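You operate a simulated robot arm through the tools that you are given. There is no shell and no other tool. Be economical: measure what you need, move in short steps, check, and stop when the job is done.

You run a simulated two-armed robot. Do the job below in one go: nothing can be reset, and whatever is moved stays where it is left.

## Task
Pick up the brown regulator carton from the top of the red cart with one hand, pass it to the other hand and put it on the shelf of the red cart. Set down upright: brown regulator carton.

It is judged by the outcome, as a careful person would: the job done as asked, and still so three seconds after it is handed in. It fails if anything else is knocked over, pushed out of place, dropped, spilled or broken.

## Robot
Two 7-joint arms with two-finger parallel grippers on one trunk, on a base that drives. Base frame: it is fixed to the floor where the robot stands at the start and does not move with it; the origin is under the middle of the robot, x ahead of it, y to its left, z up. Units: m, rad, N and s.
The left shoulder is at the start at [0.06, 0.189, 1.153], the right one opposite. With the tool pointing down near the work surface each hand reaches from about 0.1 to 0.64 m from the robot's upright axis, wherever it stands, measured 20 degrees to its own side. Places, roughly: shelf of the red cart [0.6, -0.2, 0.2]. Payload 3.43 kg a hand.
The TCP of each hand is the grasp point between the finger pads, 0.03 m short of the fingertips. In the tool frame z runs along the fingers and y along their closing line. Largest opening 0.094 m; finger width 0.028, thickness 0.01; the body of the gripper, 0.05 by 0.096 m, starts 0.055 m behind the TCP.
Orientation is that of the tool frame in the base frame, as a unit quaternion [x, y, z, w]. With the fingers straight down and closing along the base's y, the tool's x points along the base's -x, its y along +y and its z along -z.

## Interface
- The arms move only by the tool move_arm. It takes "left_increments", "right_increments" or both (then of equal length, played together; a hand with none holds still); each is text: rows parted by semicolons, each of 7 numbers parted by spaces: the closure, from 0 (fully open) to 1 (shut), then the shift along the base's x, y, z in cm, then the turn, a rotation vector about the base's x, y, z in rad. In form: jaw dx dy dz rx ry rz; .... A call has 1 to 20 rows; each row is the pose to reach, as a shift and turn from the pose commanded when the call began. Rows are played at 5 a second. More than 0.05 m and 0.15 rad between two rows, or a gripper value outside its range, and nothing of the call is played. Where a pose cannot be reached the arm comes as near as it can. A force on the tool above 40 N (or 10 N above the force at the start of the call, whichever is more), or a blocked arm, ends the call early, and 0.2 s more pass. The fingers move at their own pace (about 0.153 m/s each) and stop on an object; they squeeze with about 43 N. The grip force told is the motor's: it shows also when the fingers shut on nothing. Time passes only in rows, and 0.2 s behind the last, so rows that repeat a pose let the fingers close. The reply holds the time, the measured pose of the TCP, the force on the tool along the base axes, the opening and the grip force, in the units named above and with some noise, with the torque about the TCP (base axes, N m) and any sound that the robot's microphone picked up.
- Cameras (640 x 400 px; columns grow to the right, rows downward): "scene" is now at [0.0096, -0.0164, 1.6921]; the picture's right is [-0.24, -0.97, 0.00], its down [-0.82, 0.20, -0.53] and it looks along [0.52, -0.13, -0.84] (base axes); focal length 268 px, centre (320, 200). "left" rides on the left gripper at [0.076, -0.014, -0.102] in its tool frame; the picture's right is [0.18, 0.98, 0.00], its down [-0.75, 0.14, -0.64] and it looks along [-0.63, 0.12, 0.77] (tool axes); focal length 243 px, centre (320, 200). "right" rides on the right gripper at [0.076, 0.014, -0.102] in its tool frame; the picture's right is [-0.18, 0.98, 0.00], its down [-0.75, -0.14, -0.64] and it looks along [-0.63, -0.12, 0.77] (tool axes); focal length 243 px, centre (320, 200). There is no depth. A picture from a camera that has moved, and an enlarged one, comes with that camera's place and axes in the base frame and with its lens.
- camera(camera): a new picture of that camera. No time passes.
- raise_lower(by): slides the trunk up (or, below 0, down) by that many m; the arms and the scene camera ride with it, the base frame stays. It gives what a move gives, with no picture.
- roll_base(legs): drives the robot by 1 to 6 legs, each [ahead, left, turn to the left] in m, m and rad, along the robot's own axes; the way and the turn of a leg run together, so that a leg with both is an arc; at most 1.5 m and 3.142 rad a leg. The arms and the cameras ride along, it lands a little off, and it stops where it bumps. It gives what a move gives.
- turn_head(pan, tilt): turns the head with the scene camera to pan (to the left, within 1.501 rad either way) and tilt (down, from -0.506 to 1.204), counted from straight ahead of the robot. It gives what a move gives.
- inspect(camera, box): a new picture of the part [left, top, right, bottom] of that camera's present view, enlarged. No time passes.
- finish_job(): hands the job in; it is judged then, once.

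Go step by step. Nothing tells you exact positions but the pictures and the camera data: compare them with the known pose of the tool, close in by small moves and look again before you grip or let go. The budget is 120 turns and 100 pictures, counting those below and the enlarged ones. Unless the task says otherwise, let go and move clear before handing in, and close with one line.

The tools are called after "Emit:" as name(argument=value, ...) on one line, values as JSON. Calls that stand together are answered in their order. move_arm: Moves the arms, as the interface text tells. Its arguments: {"type":"object","properties":{"left_increments":{"type":"string"},"right_increments":{"type":"string"}},"required":[]} The other tools are called the same way: raise_lower (by) slides the trunk up or down; roll_base (legs) drives the base; turn_head (pan, tilt) turns the head that bears the scene camera; camera (camera) takes a picture; inspect (camera, box) takes an enlarged picture of a part of a camera's view; finish_job () hands the job in.

At the start:

```text
clock: 0.0
left_eef_pos: [0.4821, 0.0593, 1.0758]
left_orientation: [-0.001, 1.0, 0.001, 0.001]
left_ft_force: [-0.4, 0.4, 0.5]
left_ft_torque: [0.0, -0.01, -0.01]
left_gripper_width: 0.0941
left_grasp_force: 0.1
right_eef_pos: [0.3309, -0.2473, 1.0432]
right_orientation: [0.0, 1.0, 0.0, -0.001]
right_ft_force: [1.3, -0.5, 0.8]
right_ft_torque: [0.01, 0.01, 0.0]
right_gripper_width: 0.0944
right_grasp_force: 0.1
trunk travel left (down, up): [-0.825, 0.165]
robot x, y, heading: [0.0014, -0.0022, 0.003]
head pan, tilt: [-0.241, 1.007]
```

scene: 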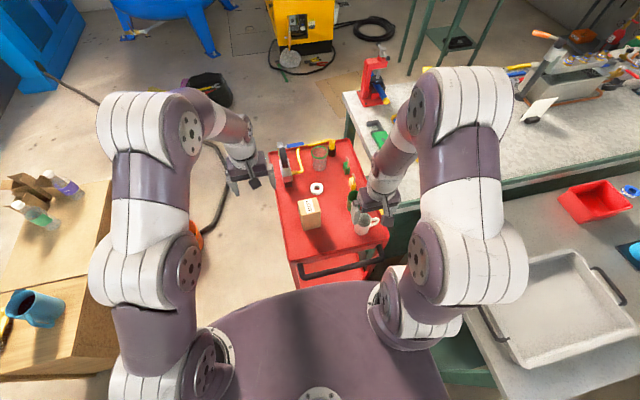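
right: 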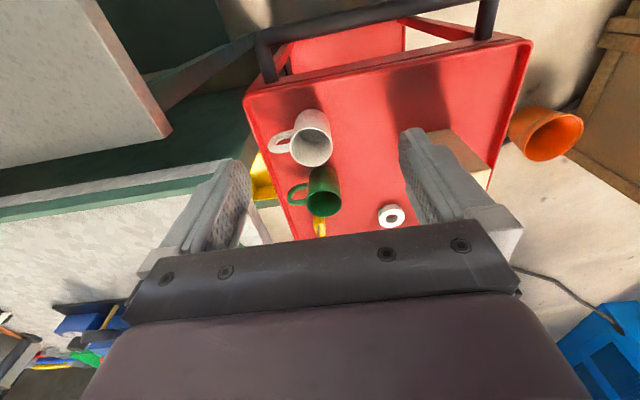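
left: 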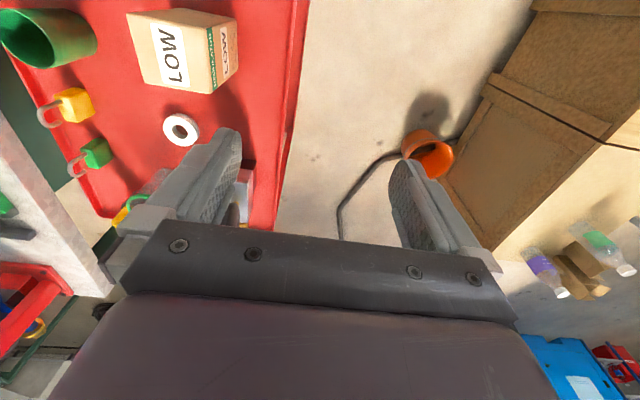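

I see the red cart ahead with the brown carton near its close end. I'll look closer to locate the carton, the cart top and the lower shelf.

Emit:
inspect(camera="scene", box=[240, 120, 420, 300])

Emit:
inspect(camera="left", box=[0, 0, 320, 200])

Emit:
inspect(camera="right", box=[220, 0, 540, 260])

```text
2.22 times, centred on (330, 210) of scene
camera zoom: at [0.0096, -0.0164, 1.6921], right [-0.24, -0.97, 0.0], down [-0.82, 0.2, -0.53], along [0.52, -0.13, -0.84], focal length 595 px, centre (298, 178)
```

zoom: 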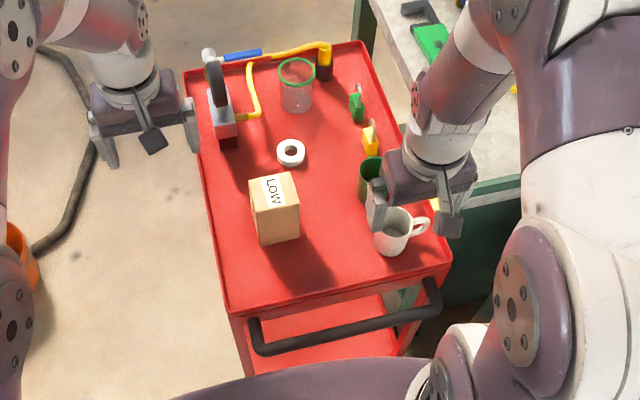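

```text
2.00 times, centred on (160, 100) of left
camera zoom: at [0.4064, 0.0446, 1.1771], right [-0.18, 0.98, 0.0], down [0.75, 0.14, 0.64], along [0.63, 0.12, -0.77], focal length 485 px, centre (640, 400)
```

zoom: 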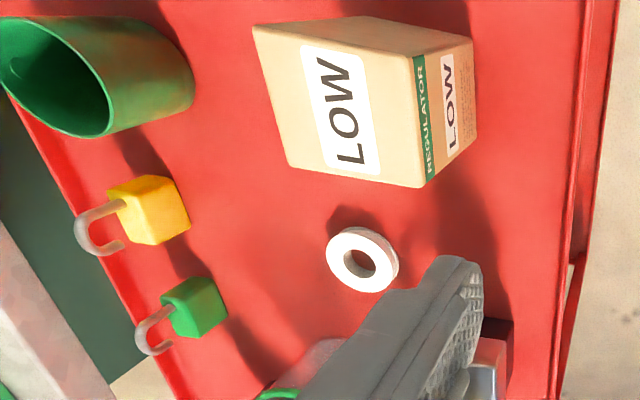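

```text
1.54 times, centred on (380, 130) of right
camera zoom: at [0.2529, -0.2319, 1.146], right [0.18, 0.98, 0.0], down [0.75, -0.14, 0.64], along [0.63, -0.12, -0.77], focal length 373 px, centre (228, 308)
```

zoom: 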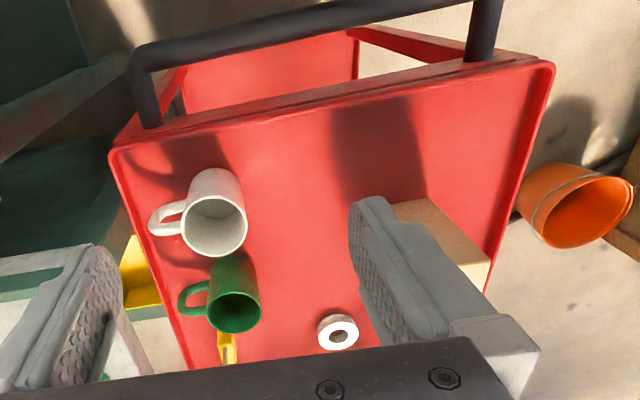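

The carton is about 63 x 68 x 105 mm, centred near (0.475, -0.094), with its top at z≈0.91 and the cart top at z≈0.80. I plan to pick it from above with the left hand, holding only its upper 3.5 cm. The right hand will then take it low from a forward tilt and place it on the shelf through the cart's near end. First I'll hover the left hand over the carton.

Emit:
move_arm(left_increments="0 0 -4 0 0 0 0; 0 0 -8 0 0 0 0; 0 0 -12 0 0 0 0; 0 0.2 -15.3 0 0 0 0; 0 0.2 -15.3 -3 0 0 0; 0 0.2 -15.3 -3 0 0 0", right_increments="0 -2 -3 0 0 0 0; 0 -4 -5 0 0 0 0; 0 -4 -7 0 0 0 0; 0 -4 -7 0 0 0 0; 0 -4 -7 0 0 0 0; 0 -4 -7 0 0 0 0")

Emit:
camera(camera="left")

Emit:
inspect(camera="scene", box=[240, 120, 420, 300])

```text
clock: 1.4
left_eef_pos: [0.4824, -0.0958, 1.0446]
left_orientation: [0.0, 1.0, 0.0, 0.0]
left_ft_force: [-0.7, -0.8, 0.1]
left_ft_torque: [-0.03, 0.02, -0.02]
left_gripper_width: 0.0939
left_grasp_force: 0.0
right_eef_pos: [0.2907, -0.3174, 1.0434]
right_orientation: [0.0, 1.0, 0.0, 0.0]
right_ft_force: [-0.9, 0.8, 0.1]
right_ft_torque: [0.01, 0.02, 0.0]
right_gripper_width: 0.0941
right_grasp_force: 0.1
trunk travel left (down, up): [-0.825, 0.165]
robot x, y, heading: [0.0009, -0.0021, 0.003]
head pan, tilt: [-0.241, 1.007]
```

```text
93 pictures are left
camera left: at [0.4072, -0.1097, 1.1453], right [-0.18, 0.98, 0.0], down [0.75, 0.14, 0.64], along [0.63, 0.12, -0.77], focal length 243 px, centre (320, 200)
```

left: 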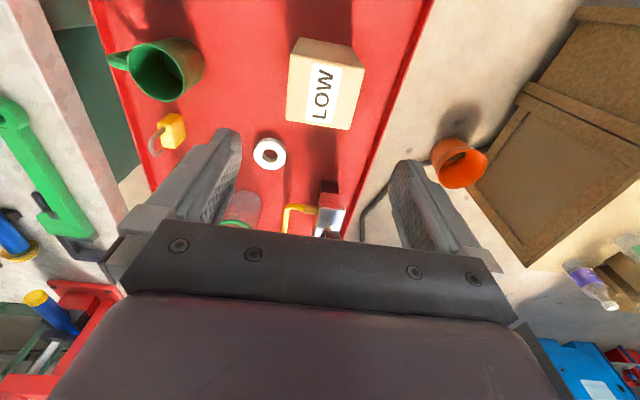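

```text
2.22 times, centred on (330, 210) of scene
camera zoom: at [0.0095, -0.0166, 1.6921], right [-0.24, -0.97, 0.0], down [-0.82, 0.2, -0.53], along [0.52, -0.13, -0.84], focal length 595 px, centre (298, 178)
```

zoom: 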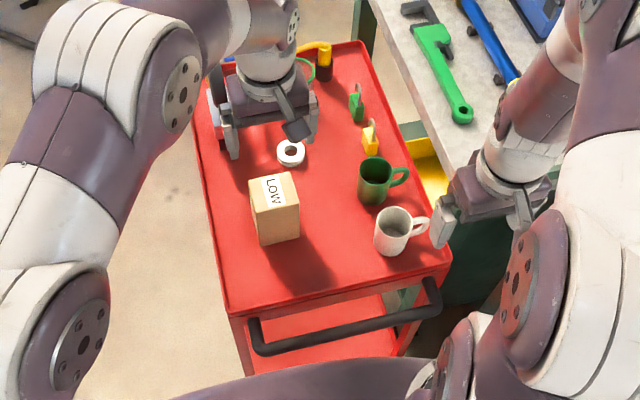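

The left hand hovers near the carton, so I'll zoom its camera for the exact top-face corners.

Emit:
inspect(camera="left", box=[250, 20, 410, 120])

Emit:
inspect(camera="scene", box=[290, 180, 350, 240])

```text
4.00 times, centred on (330, 70) of left
camera zoom: at [0.4072, -0.1097, 1.1453], right [-0.18, 0.98, 0.0], down [0.75, 0.14, 0.64], along [0.63, 0.12, -0.77], focal length 970 px, centre (280, 720)
```

zoom: 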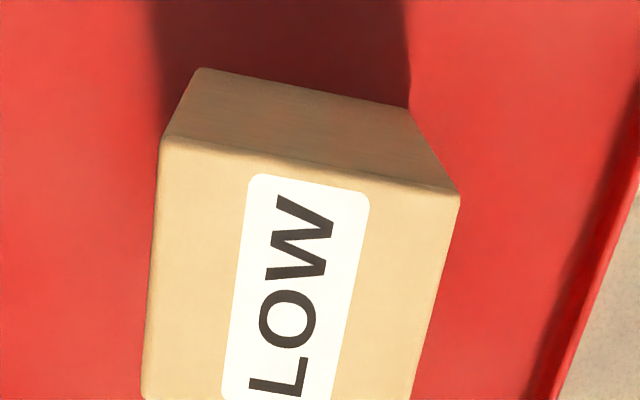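

```text
6.67 times, centred on (320, 210) of scene
camera zoom: at [0.0095, -0.0166, 1.6921], right [-0.24, -0.97, 0.0], down [-0.82, 0.2, -0.53], along [0.52, -0.13, -0.84], focal length 1784 px, centre (320, 133)
```

zoom: 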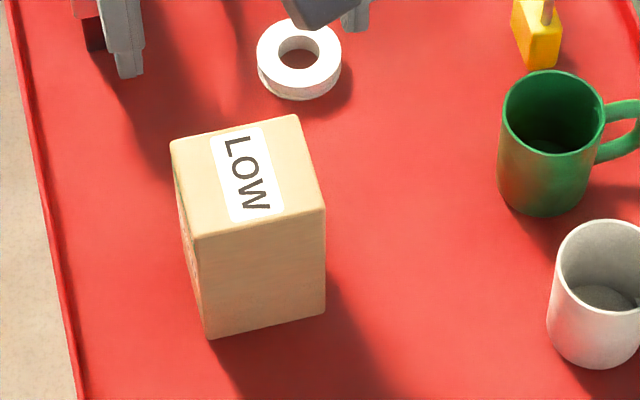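

The carton top is at z≈0.903, spanning x 0.449–0.508 and y -0.127 to -0.058, so it is square to the axes and about 116 mm tall. I'll lower the left hand so its fingertips go about 3.7 cm below the top, 1 cm beyond centre, and stop just above it first to check.

Emit:
move_arm(left_increments="0 0.6 0.3 -4 0 0 0; 0 0.6 0.3 -8 0 0 0; 0 0.6 0.3 -10.5 0 0 0; 0 0.6 0.3 -10.5 0 0 0")

Emit:
camera(camera="left")

Emit:
inspect(camera="scene", box=[280, 150, 370, 240])

```text
clock: 2.4
left_eef_pos: [0.4893, -0.0912, 0.938]
left_orientation: [0.0, 1.0, 0.0, -0.001]
left_ft_force: [-0.1, 0.0, -0.7]
left_ft_torque: [0.02, 0.03, -0.01]
left_gripper_width: 0.094
left_grasp_force: 0.0
right_eef_pos: [0.2912, -0.3176, 1.0429]
right_orientation: [0.0, 1.0, 0.001, -0.001]
right_ft_force: [0.1, 0.2, -0.5]
right_ft_torque: [0.01, 0.01, 0.02]
right_gripper_width: 0.0943
right_grasp_force: 0.1
trunk travel left (down, up): [-0.825, 0.165]
robot x, y, heading: [-0.0019, 0.0014, -0.003]
head pan, tilt: [-0.241, 1.007]
```

```text
89 pictures are left
camera left: at [0.4133, -0.1051, 1.0406], right [-0.18, 0.98, 0.0], down [0.75, 0.14, 0.64], along [0.63, 0.12, -0.77], focal length 243 px, centre (320, 200)
```

left: 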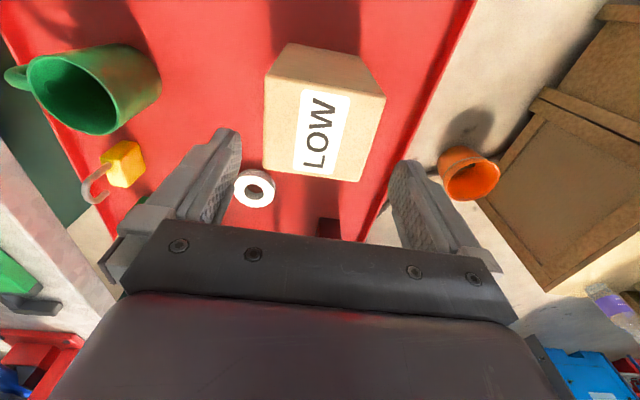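

```text
4.44 times, centred on (325, 195) of scene
camera zoom: at [0.0097, -0.0163, 1.6921], right [-0.24, -0.97, 0.0], down [-0.82, 0.2, -0.53], along [0.52, -0.13, -0.84], focal length 1190 px, centre (298, 222)
```

zoom: 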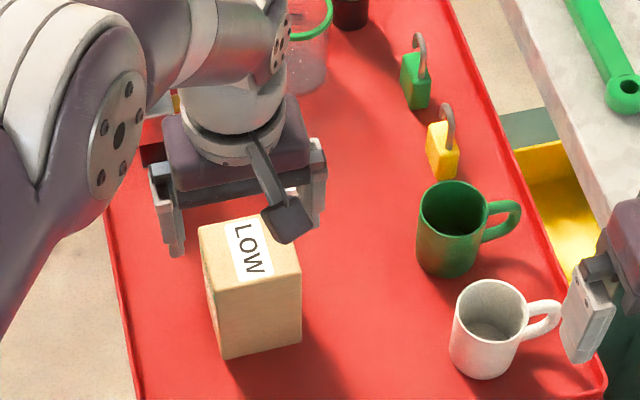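

The fingers straddle the carton symmetrically, so I'll lower 4.2 cm, close, and lift slightly.

Emit:
move_arm(left_increments="0 0 -0.1 -2 0 0 0; 0 0 -0.1 -4.1 0 0 0; 0 0 -0.1 -4.1 0 0 0; 1 0 -0.1 -4.1 0 0 0; 1 0 -0.1 -4.1 0 0 0; 1 0 -0.1 -4.1 0 0 0; 1 0 -0.1 -4.1 0 0 0")

Emit:
inspect(camera="scene", box=[280, 150, 370, 240])

```text
clock: 4.0
left_eef_pos: [0.4903, -0.0928, 0.8992]
left_orientation: [0.0, 1.0, 0.0, 0.0]
left_ft_force: [1.0, 0.3, 0.6]
left_ft_torque: [-0.17, -0.1, 0.1]
left_gripper_width: 0.074
left_grasp_force: 43.3
right_eef_pos: [0.2909, -0.3171, 1.0437]
right_orientation: [0.001, 1.0, -0.001, 0.0]
right_ft_force: [0.1, -0.4, 0.7]
right_ft_torque: [0.01, -0.01, 0.01]
right_gripper_width: 0.094
right_grasp_force: 0.2
trunk travel left (down, up): [-0.825, 0.165]
robot x, y, heading: [0.0031, 0.0008, 0.001]
head pan, tilt: [-0.241, 1.007]
```

```text
4.44 times, centred on (325, 195) of scene
camera zoom: at [0.0099, -0.0165, 1.6921], right [-0.24, -0.97, 0.0], down [-0.82, 0.2, -0.53], along [0.52, -0.13, -0.85], focal length 1190 px, centre (298, 222)
```

zoom: 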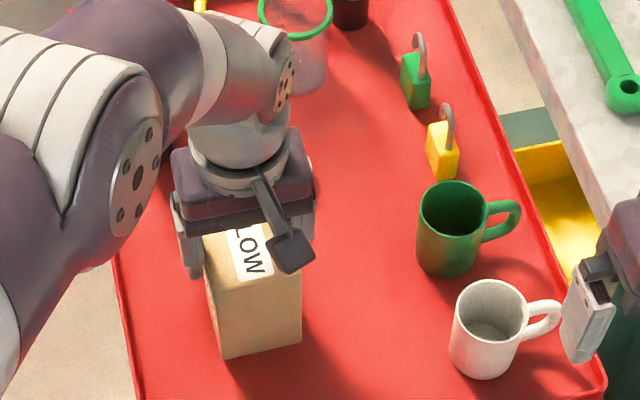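

The grip reads 43 N at 74 mm, so the carton is held. I'll lift it straight up.

Emit:
move_arm(left_increments="1 0 0 2 0 0 0; 1 0 0 5 0 0 0; 1 0 0 9 0 0 0; 1 0 0 13 0 0 0; 1 0 0 17 0 0 0; 1 0 0 20 0 0 0; 1 0 0 20 0 0 0")

Emit:
camera(camera="scene")

Emit:
camera(camera="right")

```text
clock: 5.6
left_eef_pos: [0.4872, -0.0903, 1.0978]
left_orientation: [0.001, 1.0, 0.0, -0.001]
left_ft_force: [0.1, -0.6, -4.6]
left_ft_torque: [-0.04, -0.08, 0.0]
left_gripper_width: 0.0743
left_grasp_force: 43.1
right_eef_pos: [0.2916, -0.3183, 1.0432]
right_orientation: [-0.001, 1.0, 0.001, 0.0]
right_ft_force: [-0.5, -0.1, -0.5]
right_ft_torque: [0.02, 0.01, -0.01]
right_gripper_width: 0.0938
right_grasp_force: 0.0
trunk travel left (down, up): [-0.825, 0.165]
robot x, y, heading: [0.0031, -0.0002, -0.002]
head pan, tilt: [-0.241, 1.007]
```

```text
86 pictures are left
camera scene: at [0.0104, -0.0165, 1.6921], right [-0.24, -0.97, 0.0], down [-0.82, 0.2, -0.53], along [0.52, -0.13, -0.85], focal length 268 px, centre (320, 200)
```

scene: 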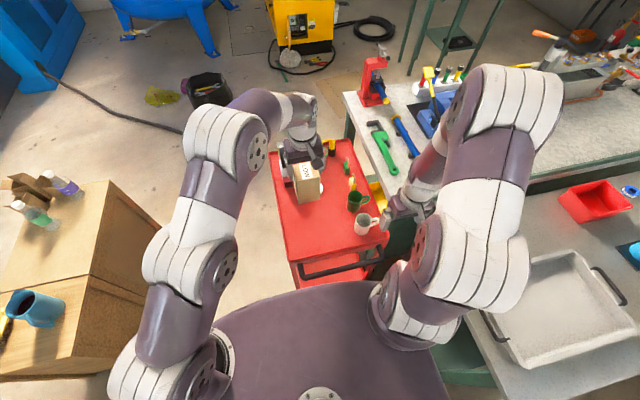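

```text
85 pictures are left
camera right: at [0.2138, -0.302, 1.145], right [0.18, 0.98, 0.0], down [0.75, -0.14, 0.64], along [0.63, -0.12, -0.77], focal length 243 px, centre (320, 200)
```

right: 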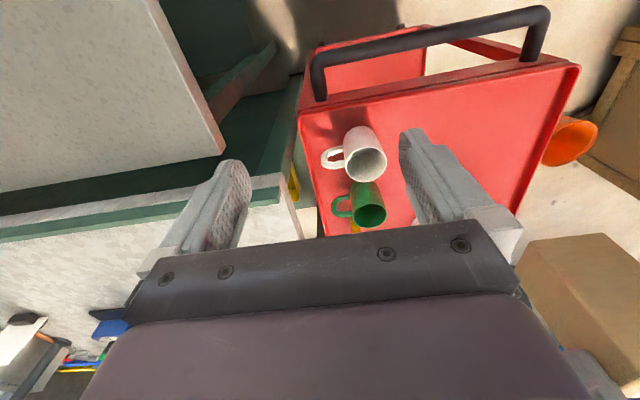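

The carton weighs about 0.45 kg and hangs upright. Before handing over, I'll look around for room to drive, and at the bench, the crates and how the cart's shelf can be reached.

Emit:
turn_head(pan=-1.2, tilt=0.9)

Emit:
camera(camera="scene")

Emit:
turn_head(pan=1.0, tilt=0.8)

Emit:
camera(camera="scene")

```text
clock: 6.8
left_eef_pos: [0.488, -0.0903, 1.0968]
left_orientation: [0.0, 1.0, 0.001, -0.001]
left_ft_force: [-0.3, -0.3, -4.6]
left_ft_torque: [-0.01, -0.06, 0.0]
left_gripper_width: 0.0742
left_grasp_force: 42.9
right_eef_pos: [0.2912, -0.3182, 1.0431]
right_orientation: [0.001, 1.0, 0.0, 0.0]
right_ft_force: [-0.6, -0.3, 0.8]
right_ft_torque: [0.01, 0.0, -0.02]
right_gripper_width: 0.0939
right_grasp_force: 0.1
trunk travel left (down, up): [-0.825, 0.165]
robot x, y, heading: [0.0021, 0.001, 0.004]
head pan, tilt: [-1.201, 0.901]
```

```text
84 pictures are left
camera scene: at [-0.0297, -0.0704, 1.6998], right [-0.93, -0.36, 0.0], down [-0.28, 0.73, -0.62], along [0.22, -0.58, -0.78], focal length 268 px, centre (320, 200)
```

scene: 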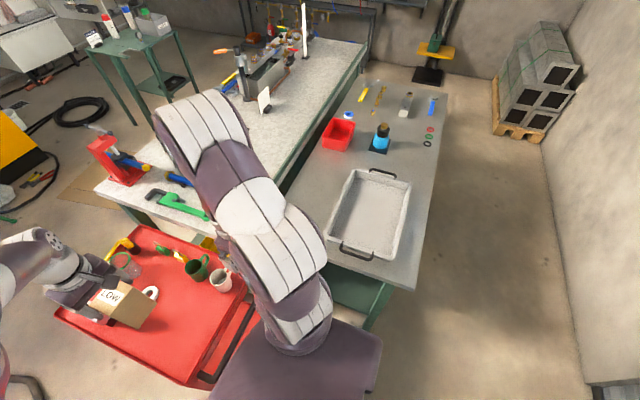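

```text
clock: 8.9
left_eef_pos: [0.4879, -0.0911, 1.0962]
left_orientation: [0.0, 1.0, 0.0, 0.0]
left_ft_force: [-1.0, 0.1, -4.8]
left_ft_torque: [-0.04, 0.0, -0.06]
left_gripper_width: 0.0741
left_grasp_force: 42.4
right_eef_pos: [0.2912, -0.3168, 1.043]
right_orientation: [0.0, 1.0, 0.0, -0.001]
right_ft_force: [-0.2, -1.2, 0.3]
right_ft_torque: [0.0, 0.03, 0.02]
right_gripper_width: 0.0939
right_grasp_force: 0.0
trunk travel left (down, up): [-0.825, 0.165]
robot x, y, heading: [-0.0008, 0.0003, 0.0]
head pan, tilt: [1.0, 0.799]
```

```text
83 pictures are left
camera scene: at [-0.0134, 0.0678, 1.7077], right [0.84, -0.54, 0.0], down [-0.39, -0.6, -0.7], along [0.38, 0.59, -0.72], focal length 268 px, centre (320, 200)
```

scene: 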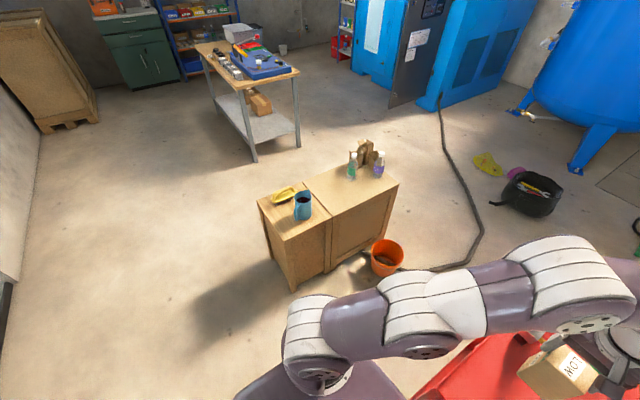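

There is open floor left of the cart, about 0.8 m wide before the cabinet, and bench 2 sits close on the right. I'll do the handover here, then approach the cart from its left side. Now I'll tilt the right hand forward by 0.95 rad behind the carton.

Emit:
move_arm(right_increments="0 0 0 1 0 -0.14 0; 0 0 0 2 0 -0.28 0; 0 1 0 3 0 -0.42 0; 0 1 0 4 0 -0.56 0; 0 1 0 5 0 -0.70 0; 0 1 0 6 0 -0.84 0; 0 1 0 8 0 -0.95 0; 0 1 0 8 0 -0.95 0")

Emit:
turn_head(pan=-0.241, tilt=0.9)

Emit:
camera(camera="scene")

```text
clock: 10.7
left_eef_pos: [0.4883, -0.0908, 1.0967]
left_orientation: [0.0, 1.0, 0.0, 0.0]
left_ft_force: [0.2, -0.2, -3.7]
left_ft_torque: [-0.01, -0.04, -0.03]
left_gripper_width: 0.0744
left_grasp_force: 42.4
right_eef_pos: [0.3004, -0.317, 1.1237]
right_orientation: [0.0, 0.889, -0.001, 0.458]
right_ft_force: [0.0, -0.1, 0.5]
right_ft_torque: [0.0, 0.05, -0.03]
right_gripper_width: 0.094
right_grasp_force: 0.0
trunk travel left (down, up): [-0.825, 0.165]
robot x, y, heading: [-0.0002, 0.0007, 0.003]
head pan, tilt: [1.0, 0.799]
```

```text
clock: 12.1
left_eef_pos: [0.4874, -0.09, 1.0968]
left_orientation: [0.001, 1.0, 0.0, 0.001]
left_ft_force: [-0.4, -0.2, -4.5]
left_ft_torque: [0.02, -0.07, -0.02]
left_gripper_width: 0.0739
left_grasp_force: 43.4
right_eef_pos: [0.3019, -0.3181, 1.1232]
right_orientation: [-0.001, 0.89, 0.0, 0.457]
right_ft_force: [-0.2, -0.3, 0.1]
right_ft_torque: [-0.02, 0.03, -0.01]
right_gripper_width: 0.0941
right_grasp_force: 0.0
trunk travel left (down, up): [-0.825, 0.165]
robot x, y, heading: [-0.0015, -0.0016, -0.002]
head pan, tilt: [-0.241, 0.901]
```

```text
82 pictures are left
camera scene: at [0.0162, -0.018, 1.6998], right [-0.24, -0.97, 0.0], down [-0.76, 0.19, -0.62], along [0.6, -0.15, -0.78], focal length 268 px, centre (320, 200)
```

scene: 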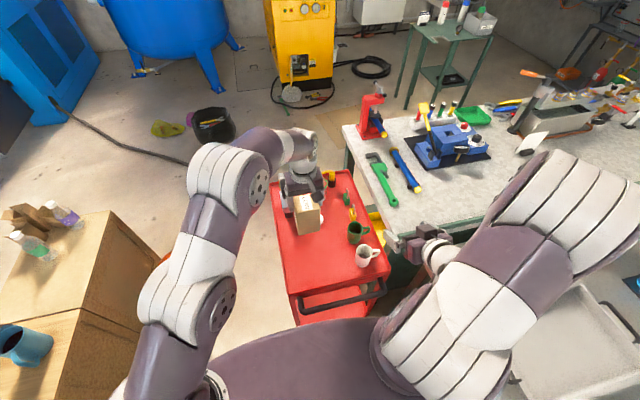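

The right hand reached the tilt cleanly. I'll move it sideways to line up behind the carton and look.

Emit:
move_arm(right_increments="0 0 4.5 0 0 0 0; 0 0 9 0 0 0 0; 0 1 13.5 0 0 0 0; 0 2 18 0 0 0 0; 0 3 22.7 0 0 0 0; 0 4.2 22.7 0.2 0 0 0; 0 4.2 22.7 0.2 0 0 0")

Emit:
camera(camera="right")

Emit:
inspect(camera="scene", box=[240, 140, 440, 300])

```text
clock: 13.7
left_eef_pos: [0.4887, -0.091, 1.0967]
left_orientation: [0.0, 1.0, 0.0, 0.0]
left_ft_force: [-0.2, 0.3, -4.2]
left_ft_torque: [-0.01, -0.04, 0.01]
left_gripper_width: 0.0742
left_grasp_force: 43.5
right_eef_pos: [0.3509, -0.203, 1.1488]
right_orientation: [0.008, 0.893, 0.03, 0.449]
right_ft_force: [-0.6, 0.0, 0.0]
right_ft_torque: [0.04, 0.0, 0.0]
right_gripper_width: 0.094
right_grasp_force: 0.1
right hand out of reach, approached as far as the arm can: row 1, 2, 3, 4, 5, 6, 7
trunk travel left (down, up): [-0.825, 0.165]
robot x, y, heading: [-0.0032, 0.0003, -0.001]
head pan, tilt: [-0.241, 0.901]
```

```text
81 pictures are left
camera right: at [0.2219, -0.1891, 1.1485], right [0.1, 0.97, 0.21], down [-0.06, -0.2, 0.98], along [0.99, -0.11, 0.04], focal length 243 px, centre (320, 200)
```

right: 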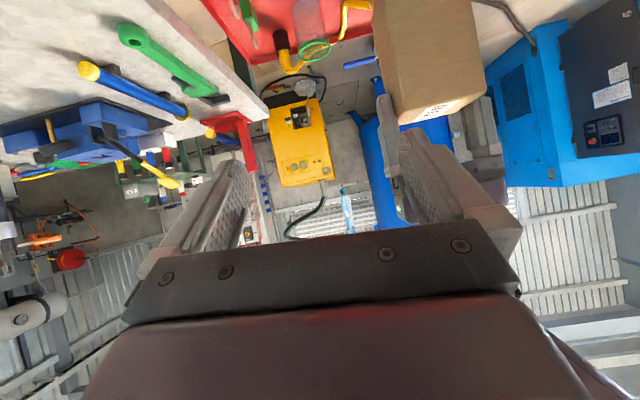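

```text
2.50 times, centred on (340, 220) of scene
camera zoom: at [0.016, -0.0179, 1.6998], right [-0.24, -0.97, 0.0], down [-0.76, 0.19, -0.62], along [0.6, -0.15, -0.78], focal length 669 px, centre (270, 150)
```

zoom: 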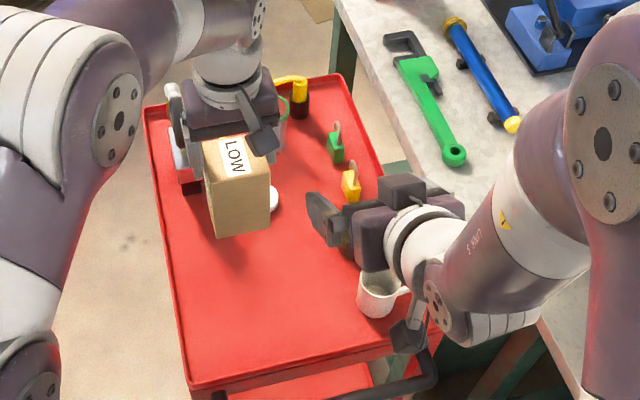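

The right arm can't keep this tilt that far left: it stopped at y≈-0.20. I'll shift the right hand back to its own side and bring the left hand with the carton towards it.

Emit:
move_arm(right_increments="0 -2 -4 0 0 0 0; 0 -4 -8 0 0 0 0; 0 -4 -10 0 0 0 0; 0 -4 -10 0 0 0 0; 0 -4 -10 0 0 0 0", left_increments="1 0 -1 1 0 0 0; 1 0 -4 2 0 0 0; 1 0 -7 3 0 0 0; 1 0 -9 3 0 0 0; 1 0 -9 3 0 0 0")

```text
clock: 14.9
left_eef_pos: [0.4519, -0.143, 1.0946]
left_orientation: [0.001, 1.0, 0.0, 0.0]
left_ft_force: [-0.3, -0.7, -5.5]
left_ft_torque: [-0.01, -0.04, -0.01]
left_gripper_width: 0.0742
left_grasp_force: 43.1
left hand out of reach, approached as far as the arm can: row 1, 2, 3, 4, 5
right_eef_pos: [0.3108, -0.3022, 1.1471]
right_orientation: [0.009, 0.893, 0.031, 0.449]
right_ft_force: [0.2, -0.5, -0.2]
right_ft_torque: [0.0, -0.02, 0.01]
right_gripper_width: 0.0939
right_grasp_force: 0.1
trunk travel left (down, up): [-0.825, 0.165]
robot x, y, heading: [0.0008, 0.0029, 0.003]
head pan, tilt: [-0.241, 0.901]
```

The left arm is at its reach limit there. Turning both hands slightly left should be easier on the right wrist. I'll bring the carton back to (0.41, -0.11), turn it 0.5 rad, and give the right hand the same turn with its tilt corrected.

Emit:
move_arm(left_increments="1 -1 0.5 0 0 0 0.125; 1 -2 1 1 0 0 0.25; 1 -3 2 1 0 0 0.375; 1 -4 3 1 0 0 0.5; 1 -4 3 1 0 0 0.5", right_increments="0 -1 0 -0.5 -0.015 -0.009 0.122; 0 -2 0 -1 -0.029 -0.017 0.244; 0 -3 0 -1 -0.044 -0.026 0.366; 0 -4 0 -1 -0.058 -0.034 0.488; 0 -4 0 -1 -0.058 -0.034 0.488")

Emit:
camera(camera="scene")

```text
clock: 16.1
left_eef_pos: [0.4119, -0.1091, 1.1053]
left_orientation: [-0.248, 0.969, -0.001, 0.0]
left_ft_force: [-0.7, 0.8, -4.3]
left_ft_torque: [0.01, -0.01, 0.0]
left_gripper_width: 0.0742
left_grasp_force: 42.9
right_eef_pos: [0.2725, -0.3018, 1.137]
right_orientation: [-0.222, 0.864, 0.112, 0.438]
right_ft_force: [-0.3, -1.0, 0.1]
right_ft_torque: [-0.01, -0.02, 0.02]
right_gripper_width: 0.0941
right_grasp_force: 0.0
trunk travel left (down, up): [-0.825, 0.165]
robot x, y, heading: [0.0013, -0.0026, 0.001]
head pan, tilt: [-0.241, 0.901]
```

```text
79 pictures are left
camera scene: at [0.0157, -0.0159, 1.6998], right [-0.24, -0.97, 0.0], down [-0.76, 0.19, -0.62], along [0.6, -0.15, -0.78], focal length 268 px, centre (320, 200)
```

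scene: 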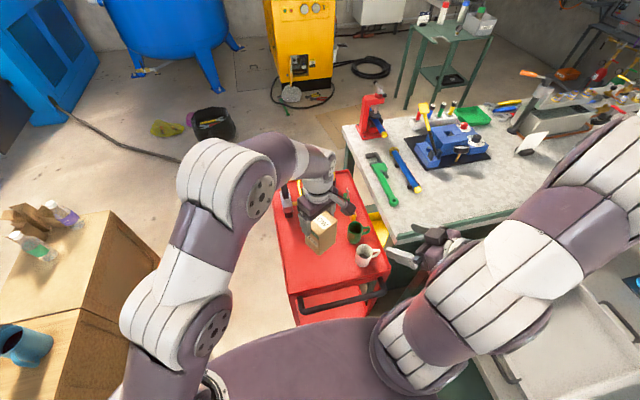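

Both hands are yawed 0.5 rad as planned. Next I'll bring the right hand to a point 14 cm behind the grasp, along its own axis.

Emit:
move_arm(right_increments="0 0 4 0 0 0 0; 0 0.5 8 0 0 0 0; 0 1 11 0 0 0 0; 0 2 12.8 -0.8 0 0 0; 0 2 12.8 -0.8 0 0 0")

Emit:
camera(camera="right")

Emit:
inspect(camera="scene", box=[240, 140, 440, 300])

```text
clock: 17.3
left_eef_pos: [0.4112, -0.1103, 1.1048]
left_orientation: [-0.247, 0.969, 0.001, 0.0]
left_ft_force: [0.4, -0.2, -4.7]
left_ft_torque: [0.04, -0.03, -0.01]
left_gripper_width: 0.0743
left_grasp_force: 43.0
right_eef_pos: [0.3001, -0.1857, 1.1427]
right_orientation: [-0.22, 0.862, 0.113, 0.442]
right_ft_force: [0.5, 0.2, 0.2]
right_ft_torque: [-0.01, 0.0, 0.0]
right_gripper_width: 0.0942
right_grasp_force: 0.1
right hand out of reach, approached as far as the arm can: row 3, 4, 5
trunk travel left (down, up): [-0.825, 0.165]
robot x, y, heading: [0.0036, 0.0016, -0.003]
head pan, tilt: [-0.241, 0.901]
```

```text
78 pictures are left
camera right: at [0.1798, -0.2333, 1.1398], right [-0.38, 0.91, 0.15], down [0.0, -0.16, 0.99], along [0.93, 0.37, 0.06], focal length 243 px, centre (320, 200)
```

right: 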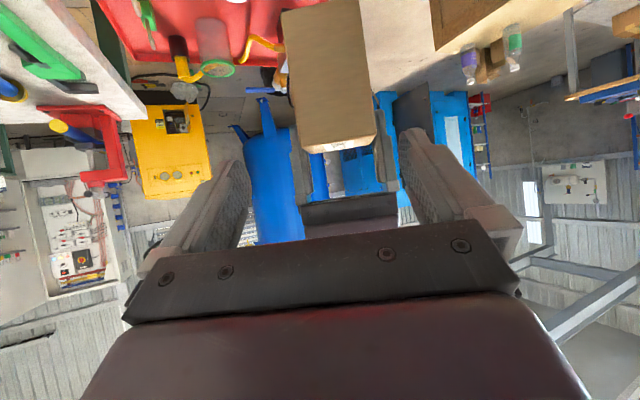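

```text
2.50 times, centred on (340, 220) of scene
camera zoom: at [0.0158, -0.0178, 1.6998], right [-0.24, -0.97, 0.0], down [-0.76, 0.19, -0.62], along [0.6, -0.15, -0.78], focal length 669 px, centre (270, 150)
```

zoom: 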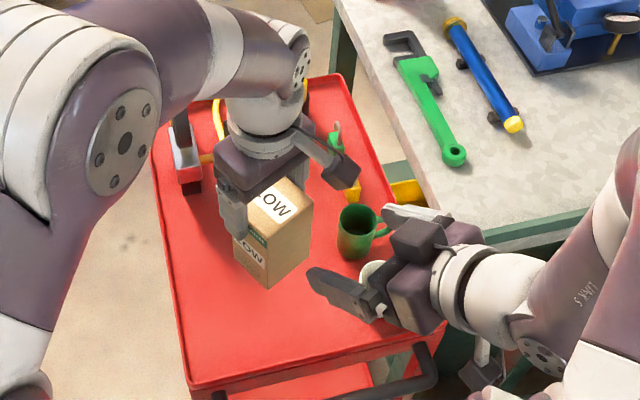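

The right hand stopped about 1.7 cm off, because it was too close to the torso. I'll move forward onto the approach axis, 10 cm short, and check.

Emit:
move_arm(right_increments="0 1 1 -2 0 0 0; 0 2.1 2.7 -3.8 0 0 0; 0 2.1 2.7 -3.8 0 0 0")

Emit:
camera(camera="right")

```text
clock: 18.1
left_eef_pos: [0.4122, -0.1108, 1.1044]
left_orientation: [-0.247, 0.969, 0.0, 0.0]
left_ft_force: [0.7, -0.3, -4.2]
left_ft_torque: [0.03, -0.03, 0.01]
left_gripper_width: 0.0742
left_grasp_force: 43.1
right_eef_pos: [0.338, -0.1714, 1.1212]
right_orientation: [-0.221, 0.862, 0.114, 0.442]
right_ft_force: [1.2, 0.3, -0.2]
right_ft_torque: [0.02, 0.01, 0.01]
right_gripper_width: 0.0938
right_grasp_force: 0.0
right hand out of reach, approached as far as the arm can: row 1, 2, 3
trunk travel left (down, up): [-0.825, 0.165]
robot x, y, heading: [-0.0008, -0.0012, 0.003]
head pan, tilt: [-0.241, 0.901]
```

```text
76 pictures are left
camera right: at [0.218, -0.2192, 1.1182], right [-0.38, 0.91, 0.15], down [0.0, -0.17, 0.99], along [0.93, 0.37, 0.07], focal length 243 px, centre (320, 200)
```

right: 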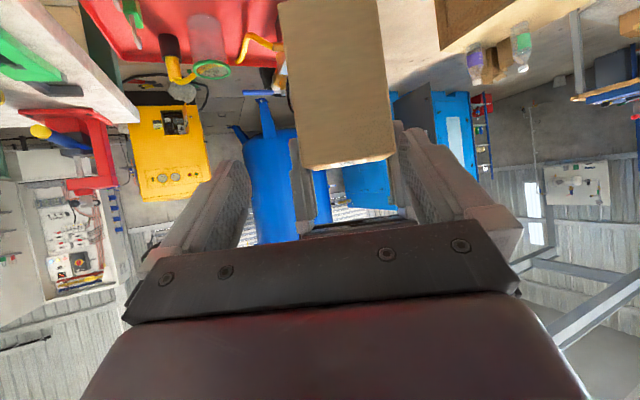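

The right wrist is being folded too near its own shoulder, so meeting further forward should fix that. I'll move the carton to about (0.48, -0.075) and the right hand forward to stay about 10 cm behind it.

Emit:
move_arm(left_increments="1 2.5 1 0 0 0 0; 1 5 2.5 0 0 0 0; 1 6.8 3.5 0 0 0 0; 1 6.8 3.5 0 0 0 0; 1 6.8 3.5 0 0 0 0; 1 6.8 3.5 0 0 0 0", right_increments="0 0 0 0 0 0 0; 0 1 0 0 0 0 0; 0 3 1 0 0 0 0; 0 5.2 2.5 -0.5 0 0 0; 0 5.2 4.7 -1.6 0 0 0; 0 5.2 4.7 -1.6 0 0 0")

Emit:
camera(camera="right")

```text
clock: 19.5
left_eef_pos: [0.4768, -0.0754, 1.1041]
left_orientation: [-0.248, 0.969, 0.0, 0.0]
left_ft_force: [0.1, 0.1, -4.1]
left_ft_torque: [0.04, -0.05, 0.03]
left_gripper_width: 0.0745
left_grasp_force: 43.0
right_eef_pos: [0.3889, -0.1258, 1.1032]
right_orientation: [-0.22, 0.862, 0.112, 0.443]
right_ft_force: [0.7, 0.2, 0.8]
right_ft_torque: [0.0, 0.04, 0.04]
right_gripper_width: 0.0939
right_grasp_force: 0.1
trunk travel left (down, up): [-0.825, 0.165]
robot x, y, heading: [0.0009, -0.0005, 0.001]
head pan, tilt: [-0.241, 0.901]
```

```text
75 pictures are left
camera right: at [0.2699, -0.1733, 1.1007], right [-0.38, 0.91, 0.15], down [-0.01, -0.16, 0.99], along [0.93, 0.37, 0.07], focal length 243 px, centre (320, 200)
```

right: 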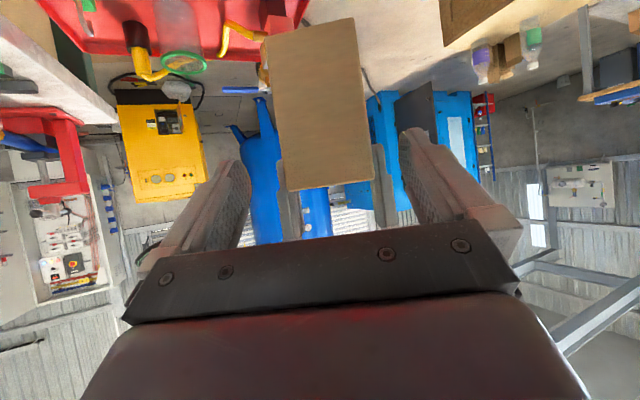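

The right hand reached the spot and the carton is centred between its open fingers, below and clear of the left fingertips. I'll slide in along the axis, with closing still to come.

Emit:
move_arm(right_increments="0 1.6 0.9 -1.4 0 0 0; 0 3.2 1.9 -2.9 0 0 0; 0 4.8 2.8 -4.3 0 0 0; 0 6.4 3.75 -5.7 0 0 0; 0 6.4 3.75 -5.7 0 0 0")

Emit:
camera(camera="right")

Emit:
inspect(camera="scene", box=[260, 150, 400, 260])

```text
clock: 20.7
left_eef_pos: [0.4771, -0.0768, 1.1036]
left_orientation: [-0.247, 0.969, 0.0, 0.001]
left_ft_force: [-0.4, 0.4, -4.0]
left_ft_torque: [0.0, -0.02, 0.01]
left_gripper_width: 0.0739
left_grasp_force: 42.8
right_eef_pos: [0.455, -0.0869, 1.0462]
right_orientation: [-0.222, 0.862, 0.113, 0.442]
right_ft_force: [0.4, -0.2, -0.1]
right_ft_torque: [0.01, 0.02, 0.01]
right_gripper_width: 0.0942
right_grasp_force: 0.1
trunk travel left (down, up): [-0.825, 0.165]
robot x, y, heading: [-0.0013, -0.0008, 0.004]
head pan, tilt: [-0.241, 0.901]
```

```text
74 pictures are left
camera right: at [0.3341, -0.1343, 1.0441], right [-0.38, 0.91, 0.15], down [-0.01, -0.16, 0.99], along [0.93, 0.37, 0.07], focal length 243 px, centre (320, 200)
```

right: 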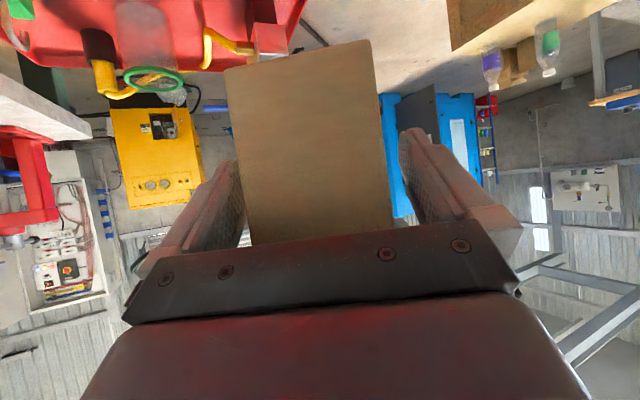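

```text
3.64 times, centred on (330, 205) of scene
camera zoom: at [0.0157, -0.0182, 1.6998], right [-0.24, -0.97, 0.0], down [-0.76, 0.19, -0.62], along [0.6, -0.15, -0.78], focal length 973 px, centre (284, 182)
```

zoom: 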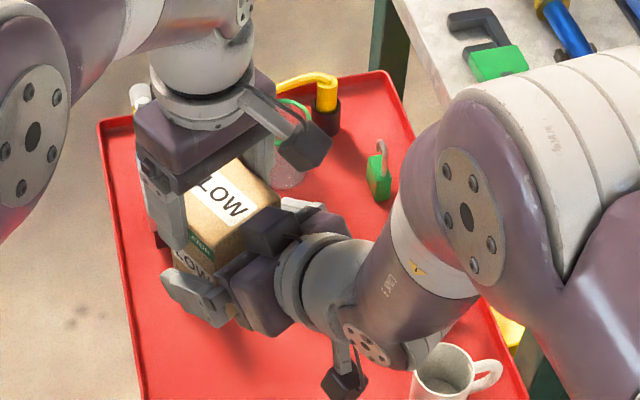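

The right fingers sit on both sides of the lower half with no contact. I'll close the right hand.

Emit:
move_arm(right_increments="0 0.08 -0.15 0 0 0 0; 1 0.08 -0.15 0 0 0 0; 1 0.08 -0.15 0 0 0 0; 1 0.08 -0.15 0 0 0 0; 1 0.08 -0.15 0 0 0 0")

Emit:
inspect(camera="scene", box=[260, 150, 400, 260])

```text
clock: 21.9
left_eef_pos: [0.4774, -0.0762, 1.1027]
left_orientation: [-0.247, 0.969, 0.001, 0.0]
left_ft_force: [0.9, -2.8, -4.6]
left_ft_torque: [-0.13, -0.01, -0.08]
left_gripper_width: 0.0741
left_grasp_force: 43.2
right_eef_pos: [0.4562, -0.0883, 1.0482]
right_orientation: [-0.222, 0.861, 0.113, 0.443]
right_ft_force: [-0.7, 4.6, -0.4]
right_ft_torque: [-0.02, -0.06, 0.15]
right_gripper_width: 0.0742
right_grasp_force: 43.6
trunk travel left (down, up): [-0.825, 0.165]
robot x, y, heading: [0.0006, -0.0031, -0.003]
head pan, tilt: [-0.241, 0.901]
```

```text
3.64 times, centred on (330, 205) of scene
camera zoom: at [0.0162, -0.018, 1.6998], right [-0.24, -0.97, 0.0], down [-0.76, 0.19, -0.62], along [0.6, -0.15, -0.78], focal length 973 px, centre (284, 182)
```

zoom: 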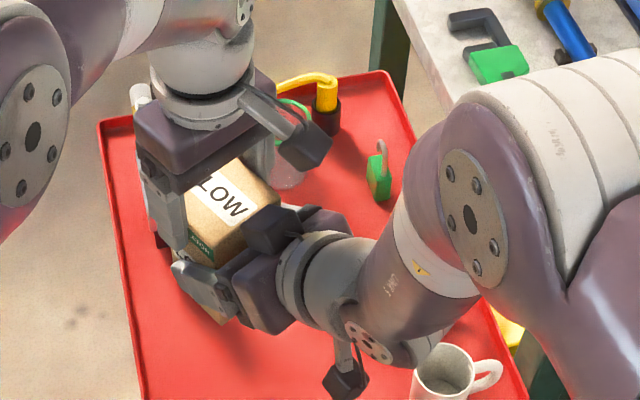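

Both hands read 74 mm and 43 N. I'll open the left hand and raise it clear.

Emit:
move_arm(left_increments="0 0 0 0 0 0 0; 0 0 0 0 0 0 0; 0 0 0 0 0 0 0; 0 0 0 2 0 0 0; 0 0 0 5 0 0 0; 0 0 0 8 0 0 0; 0 0 0 8 0 0 0")

Emit:
camera(camera="scene")

Emit:
camera(camera="right")

```text
clock: 23.5
left_eef_pos: [0.4544, -0.0597, 1.1509]
left_orientation: [-0.247, 0.969, 0.0, 0.001]
left_ft_force: [-0.2, 0.4, 0.3]
left_ft_torque: [0.03, -0.02, -0.02]
left_gripper_width: 0.094
left_grasp_force: 0.1
left hand out of reach, approached as far as the arm can: row 5, 6, 7
right_eef_pos: [0.455, -0.0875, 1.0464]
right_orientation: [-0.221, 0.862, 0.113, 0.443]
right_ft_force: [-0.3, 0.3, -0.2]
right_ft_torque: [-0.05, 0.08, 0.05]
right_gripper_width: 0.0743
right_grasp_force: 43.0
trunk travel left (down, up): [-0.825, 0.165]
robot x, y, heading: [-0.0011, -0.0023, -0.001]
head pan, tilt: [-0.241, 0.901]
```

```text
71 pictures are left
camera scene: at [0.0157, -0.0177, 1.6998], right [-0.24, -0.97, 0.0], down [-0.76, 0.19, -0.62], along [0.6, -0.15, -0.78], focal length 268 px, centre (320, 200)
```

scene: 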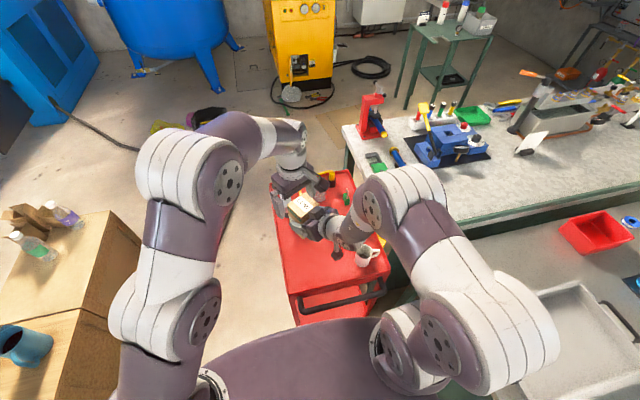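

```text
70 pictures are left
camera right: at [0.3352, -0.1355, 1.0444], right [-0.38, 0.91, 0.15], down [-0.01, -0.16, 0.99], along [0.93, 0.37, 0.07], focal length 243 px, centre (320, 200)
```

right: 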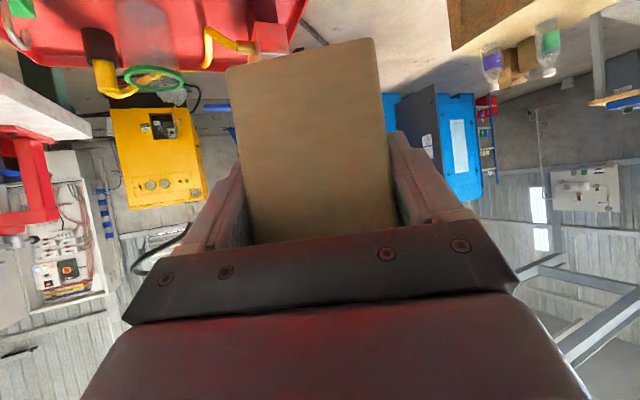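

The left hand opened but reached its limit after rising only 5 cm. I'll check for contact before moving it away sideways.

Emit:
inspect(camera="scene", box=[260, 150, 400, 260])

Emit:
camera(camera="left")

```text
3.64 times, centred on (330, 205) of scene
camera zoom: at [0.0157, -0.0177, 1.6998], right [-0.24, -0.97, 0.0], down [-0.76, 0.19, -0.62], along [0.6, -0.15, -0.78], focal length 973 px, centre (284, 182)
```

zoom: 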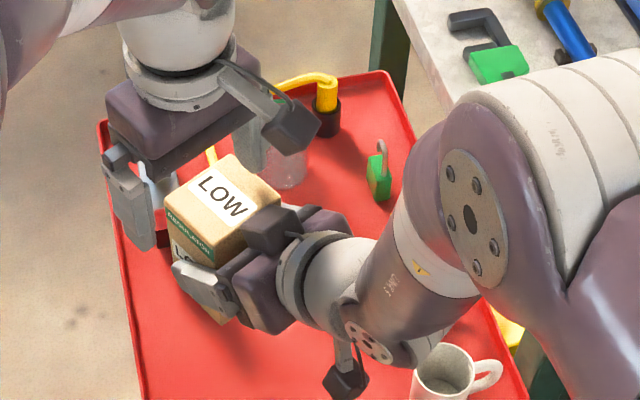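

```text
68 pictures are left
camera left: at [0.3955, -0.1091, 1.2516], right [-0.63, 0.77, 0.0], down [0.59, 0.49, 0.64], along [0.5, 0.41, -0.77], focal length 243 px, centre (320, 200)
```

left: 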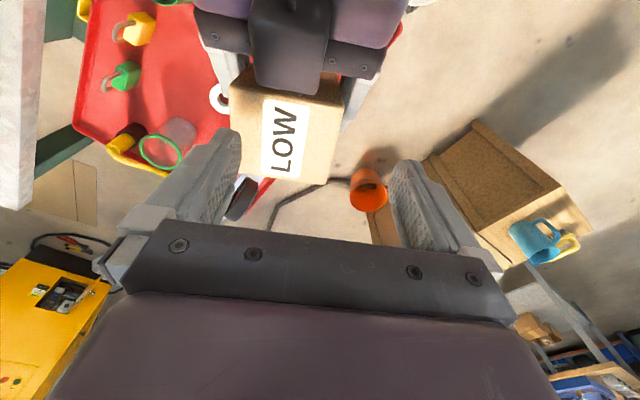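

The carton is solely in the right hand and clear of the left. I'll retract the left hand to its own side and pull the right hand back a little.

Emit:
move_arm(left_increments="0 -1 3 0.5 0 0 0; 0 -3 7 0.5 0 0 -0.1; 0 -5 11 0.5 0 0 -0.2; 0 -7 15.5 0 0 0 -0.3; 0 -9 20 0 0 0 -0.4; 0 -11 24 0 0 0 -0.5; 0 -14 27 0 0 0 -0.5; 0 -17 29 0 0 0 -0.5; 0 -17 29 0 0 0 -0.5")

Emit:
roll_base(legs=[[-0.3, 0, 0]])

Emit:
turn_head(pan=0.3, tilt=0.8)

Emit:
camera(camera="scene")

```text
clock: 25.5
left_eef_pos: [0.2833, 0.2273, 1.1517]
left_orientation: [0.0, 1.0, 0.0, -0.001]
left_ft_force: [1.2, -0.3, 1.2]
left_ft_torque: [0.0, -0.01, 0.03]
left_gripper_width: 0.0939
left_grasp_force: 0.1
right_eef_pos: [0.4564, -0.0871, 1.0478]
right_orientation: [-0.22, 0.861, 0.113, 0.444]
right_ft_force: [-0.9, 0.2, 0.5]
right_ft_torque: [-0.01, 0.05, 0.02]
right_gripper_width: 0.0741
right_grasp_force: 43.3
trunk travel left (down, up): [-0.825, 0.165]
robot x, y, heading: [0.0002, -0.003, 0.003]
head pan, tilt: [-0.241, 0.901]
```

```text
clock: 27.6
left_eef_pos: [-0.0207, 0.2299, 1.1496]
left_orientation: [-0.001, 1.0, 0.0, -0.001]
left_ft_force: [0.5, 0.9, -0.6]
left_ft_torque: [-0.02, -0.01, 0.0]
left_gripper_width: 0.0942
left_grasp_force: 0.0
right_eef_pos: [0.1523, -0.0884, 1.0469]
right_orientation: [-0.221, 0.862, 0.113, 0.442]
right_ft_force: [0.7, 0.1, -0.4]
right_ft_torque: [-0.05, 0.07, 0.02]
right_gripper_width: 0.0744
right_grasp_force: 43.2
trunk travel left (down, up): [-0.825, 0.165]
robot x, y, heading: [-0.3044, 0.0014, -0.003]
head pan, tilt: [-0.241, 0.901]
```

```text
clock: 28.6
left_eef_pos: [-0.0206, 0.2284, 1.1507]
left_orientation: [-0.001, 1.0, 0.0, 0.0]
left_ft_force: [1.1, -0.4, -0.4]
left_ft_torque: [0.04, 0.01, -0.01]
left_gripper_width: 0.0939
left_grasp_force: 0.0
right_eef_pos: [0.1525, -0.0877, 1.0469]
right_orientation: [-0.22, 0.862, 0.112, 0.443]
right_ft_force: [0.7, -0.3, -0.1]
right_ft_torque: [-0.09, -0.02, 0.05]
right_gripper_width: 0.0743
right_grasp_force: 43.3
trunk travel left (down, up): [-0.825, 0.165]
robot x, y, heading: [-0.3042, -0.0019, -0.0]
head pan, tilt: [0.3, 0.799]
```

```text
67 pictures are left
camera scene: at [-0.2831, 0.0239, 1.7077], right [0.29, -0.96, 0.0], down [-0.69, -0.21, -0.7], along [0.67, 0.21, -0.72], focal length 268 px, centre (320, 200)
```

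scene: 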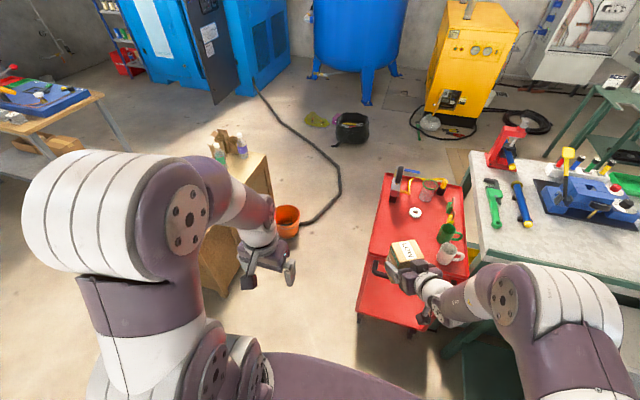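

Now I'll strafe left to see the cart's long side and its lower shelf.

Emit:
roll_base(legs=[[0, 0.48, 0]])

Emit:
turn_head(pan=-0.35, tilt=0.75)

Emit:
camera(camera="scene")

```text
clock: 31.4
left_eef_pos: [-0.0187, 0.6975, 1.1498]
left_orientation: [0.002, 1.0, -0.001, 0.001]
left_ft_force: [0.6, 0.7, -0.4]
left_ft_torque: [-0.01, -0.03, -0.05]
left_gripper_width: 0.094
left_grasp_force: 0.2
right_eef_pos: [0.1534, 0.3806, 1.047]
right_orientation: [-0.219, 0.862, 0.111, 0.443]
right_ft_force: [0.2, -0.9, 0.0]
right_ft_torque: [-0.03, 0.05, 0.01]
right_gripper_width: 0.074
right_grasp_force: 43.0
trunk travel left (down, up): [-0.825, 0.165]
robot x, y, heading: [-0.3044, 0.4719, -0.005]
head pan, tilt: [0.3, 0.799]
```

```text
clock: 32.4
left_eef_pos: [-0.0184, 0.6961, 1.1506]
left_orientation: [0.003, 1.0, 0.0, 0.0]
left_ft_force: [0.5, 0.2, -0.7]
left_ft_torque: [0.01, -0.02, -0.02]
left_gripper_width: 0.094
left_grasp_force: 0.2
right_eef_pos: [0.1527, 0.381, 1.0466]
right_orientation: [-0.219, 0.862, 0.112, 0.443]
right_ft_force: [-0.2, 0.1, 0.2]
right_ft_torque: [-0.06, 0.04, 0.03]
right_gripper_width: 0.0743
right_grasp_force: 43.4
trunk travel left (down, up): [-0.825, 0.165]
robot x, y, heading: [-0.3055, 0.4701, -0.006]
head pan, tilt: [-0.351, 0.75]
```

```text
66 pictures are left
camera scene: at [-0.282, 0.4418, 1.7117], right [-0.35, -0.94, 0.0], down [-0.64, 0.24, -0.73], along [0.69, -0.25, -0.68], focal length 268 px, centre (320, 200)
```

scene: 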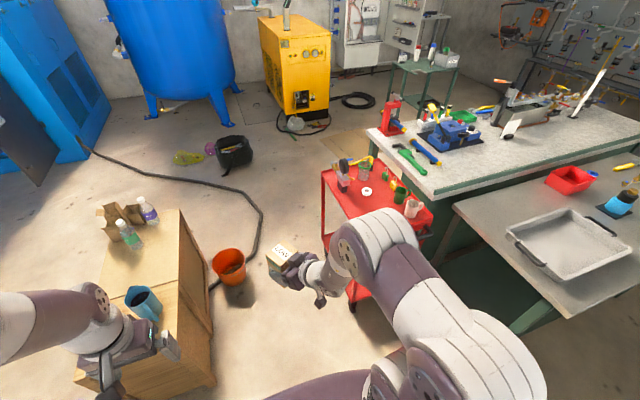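

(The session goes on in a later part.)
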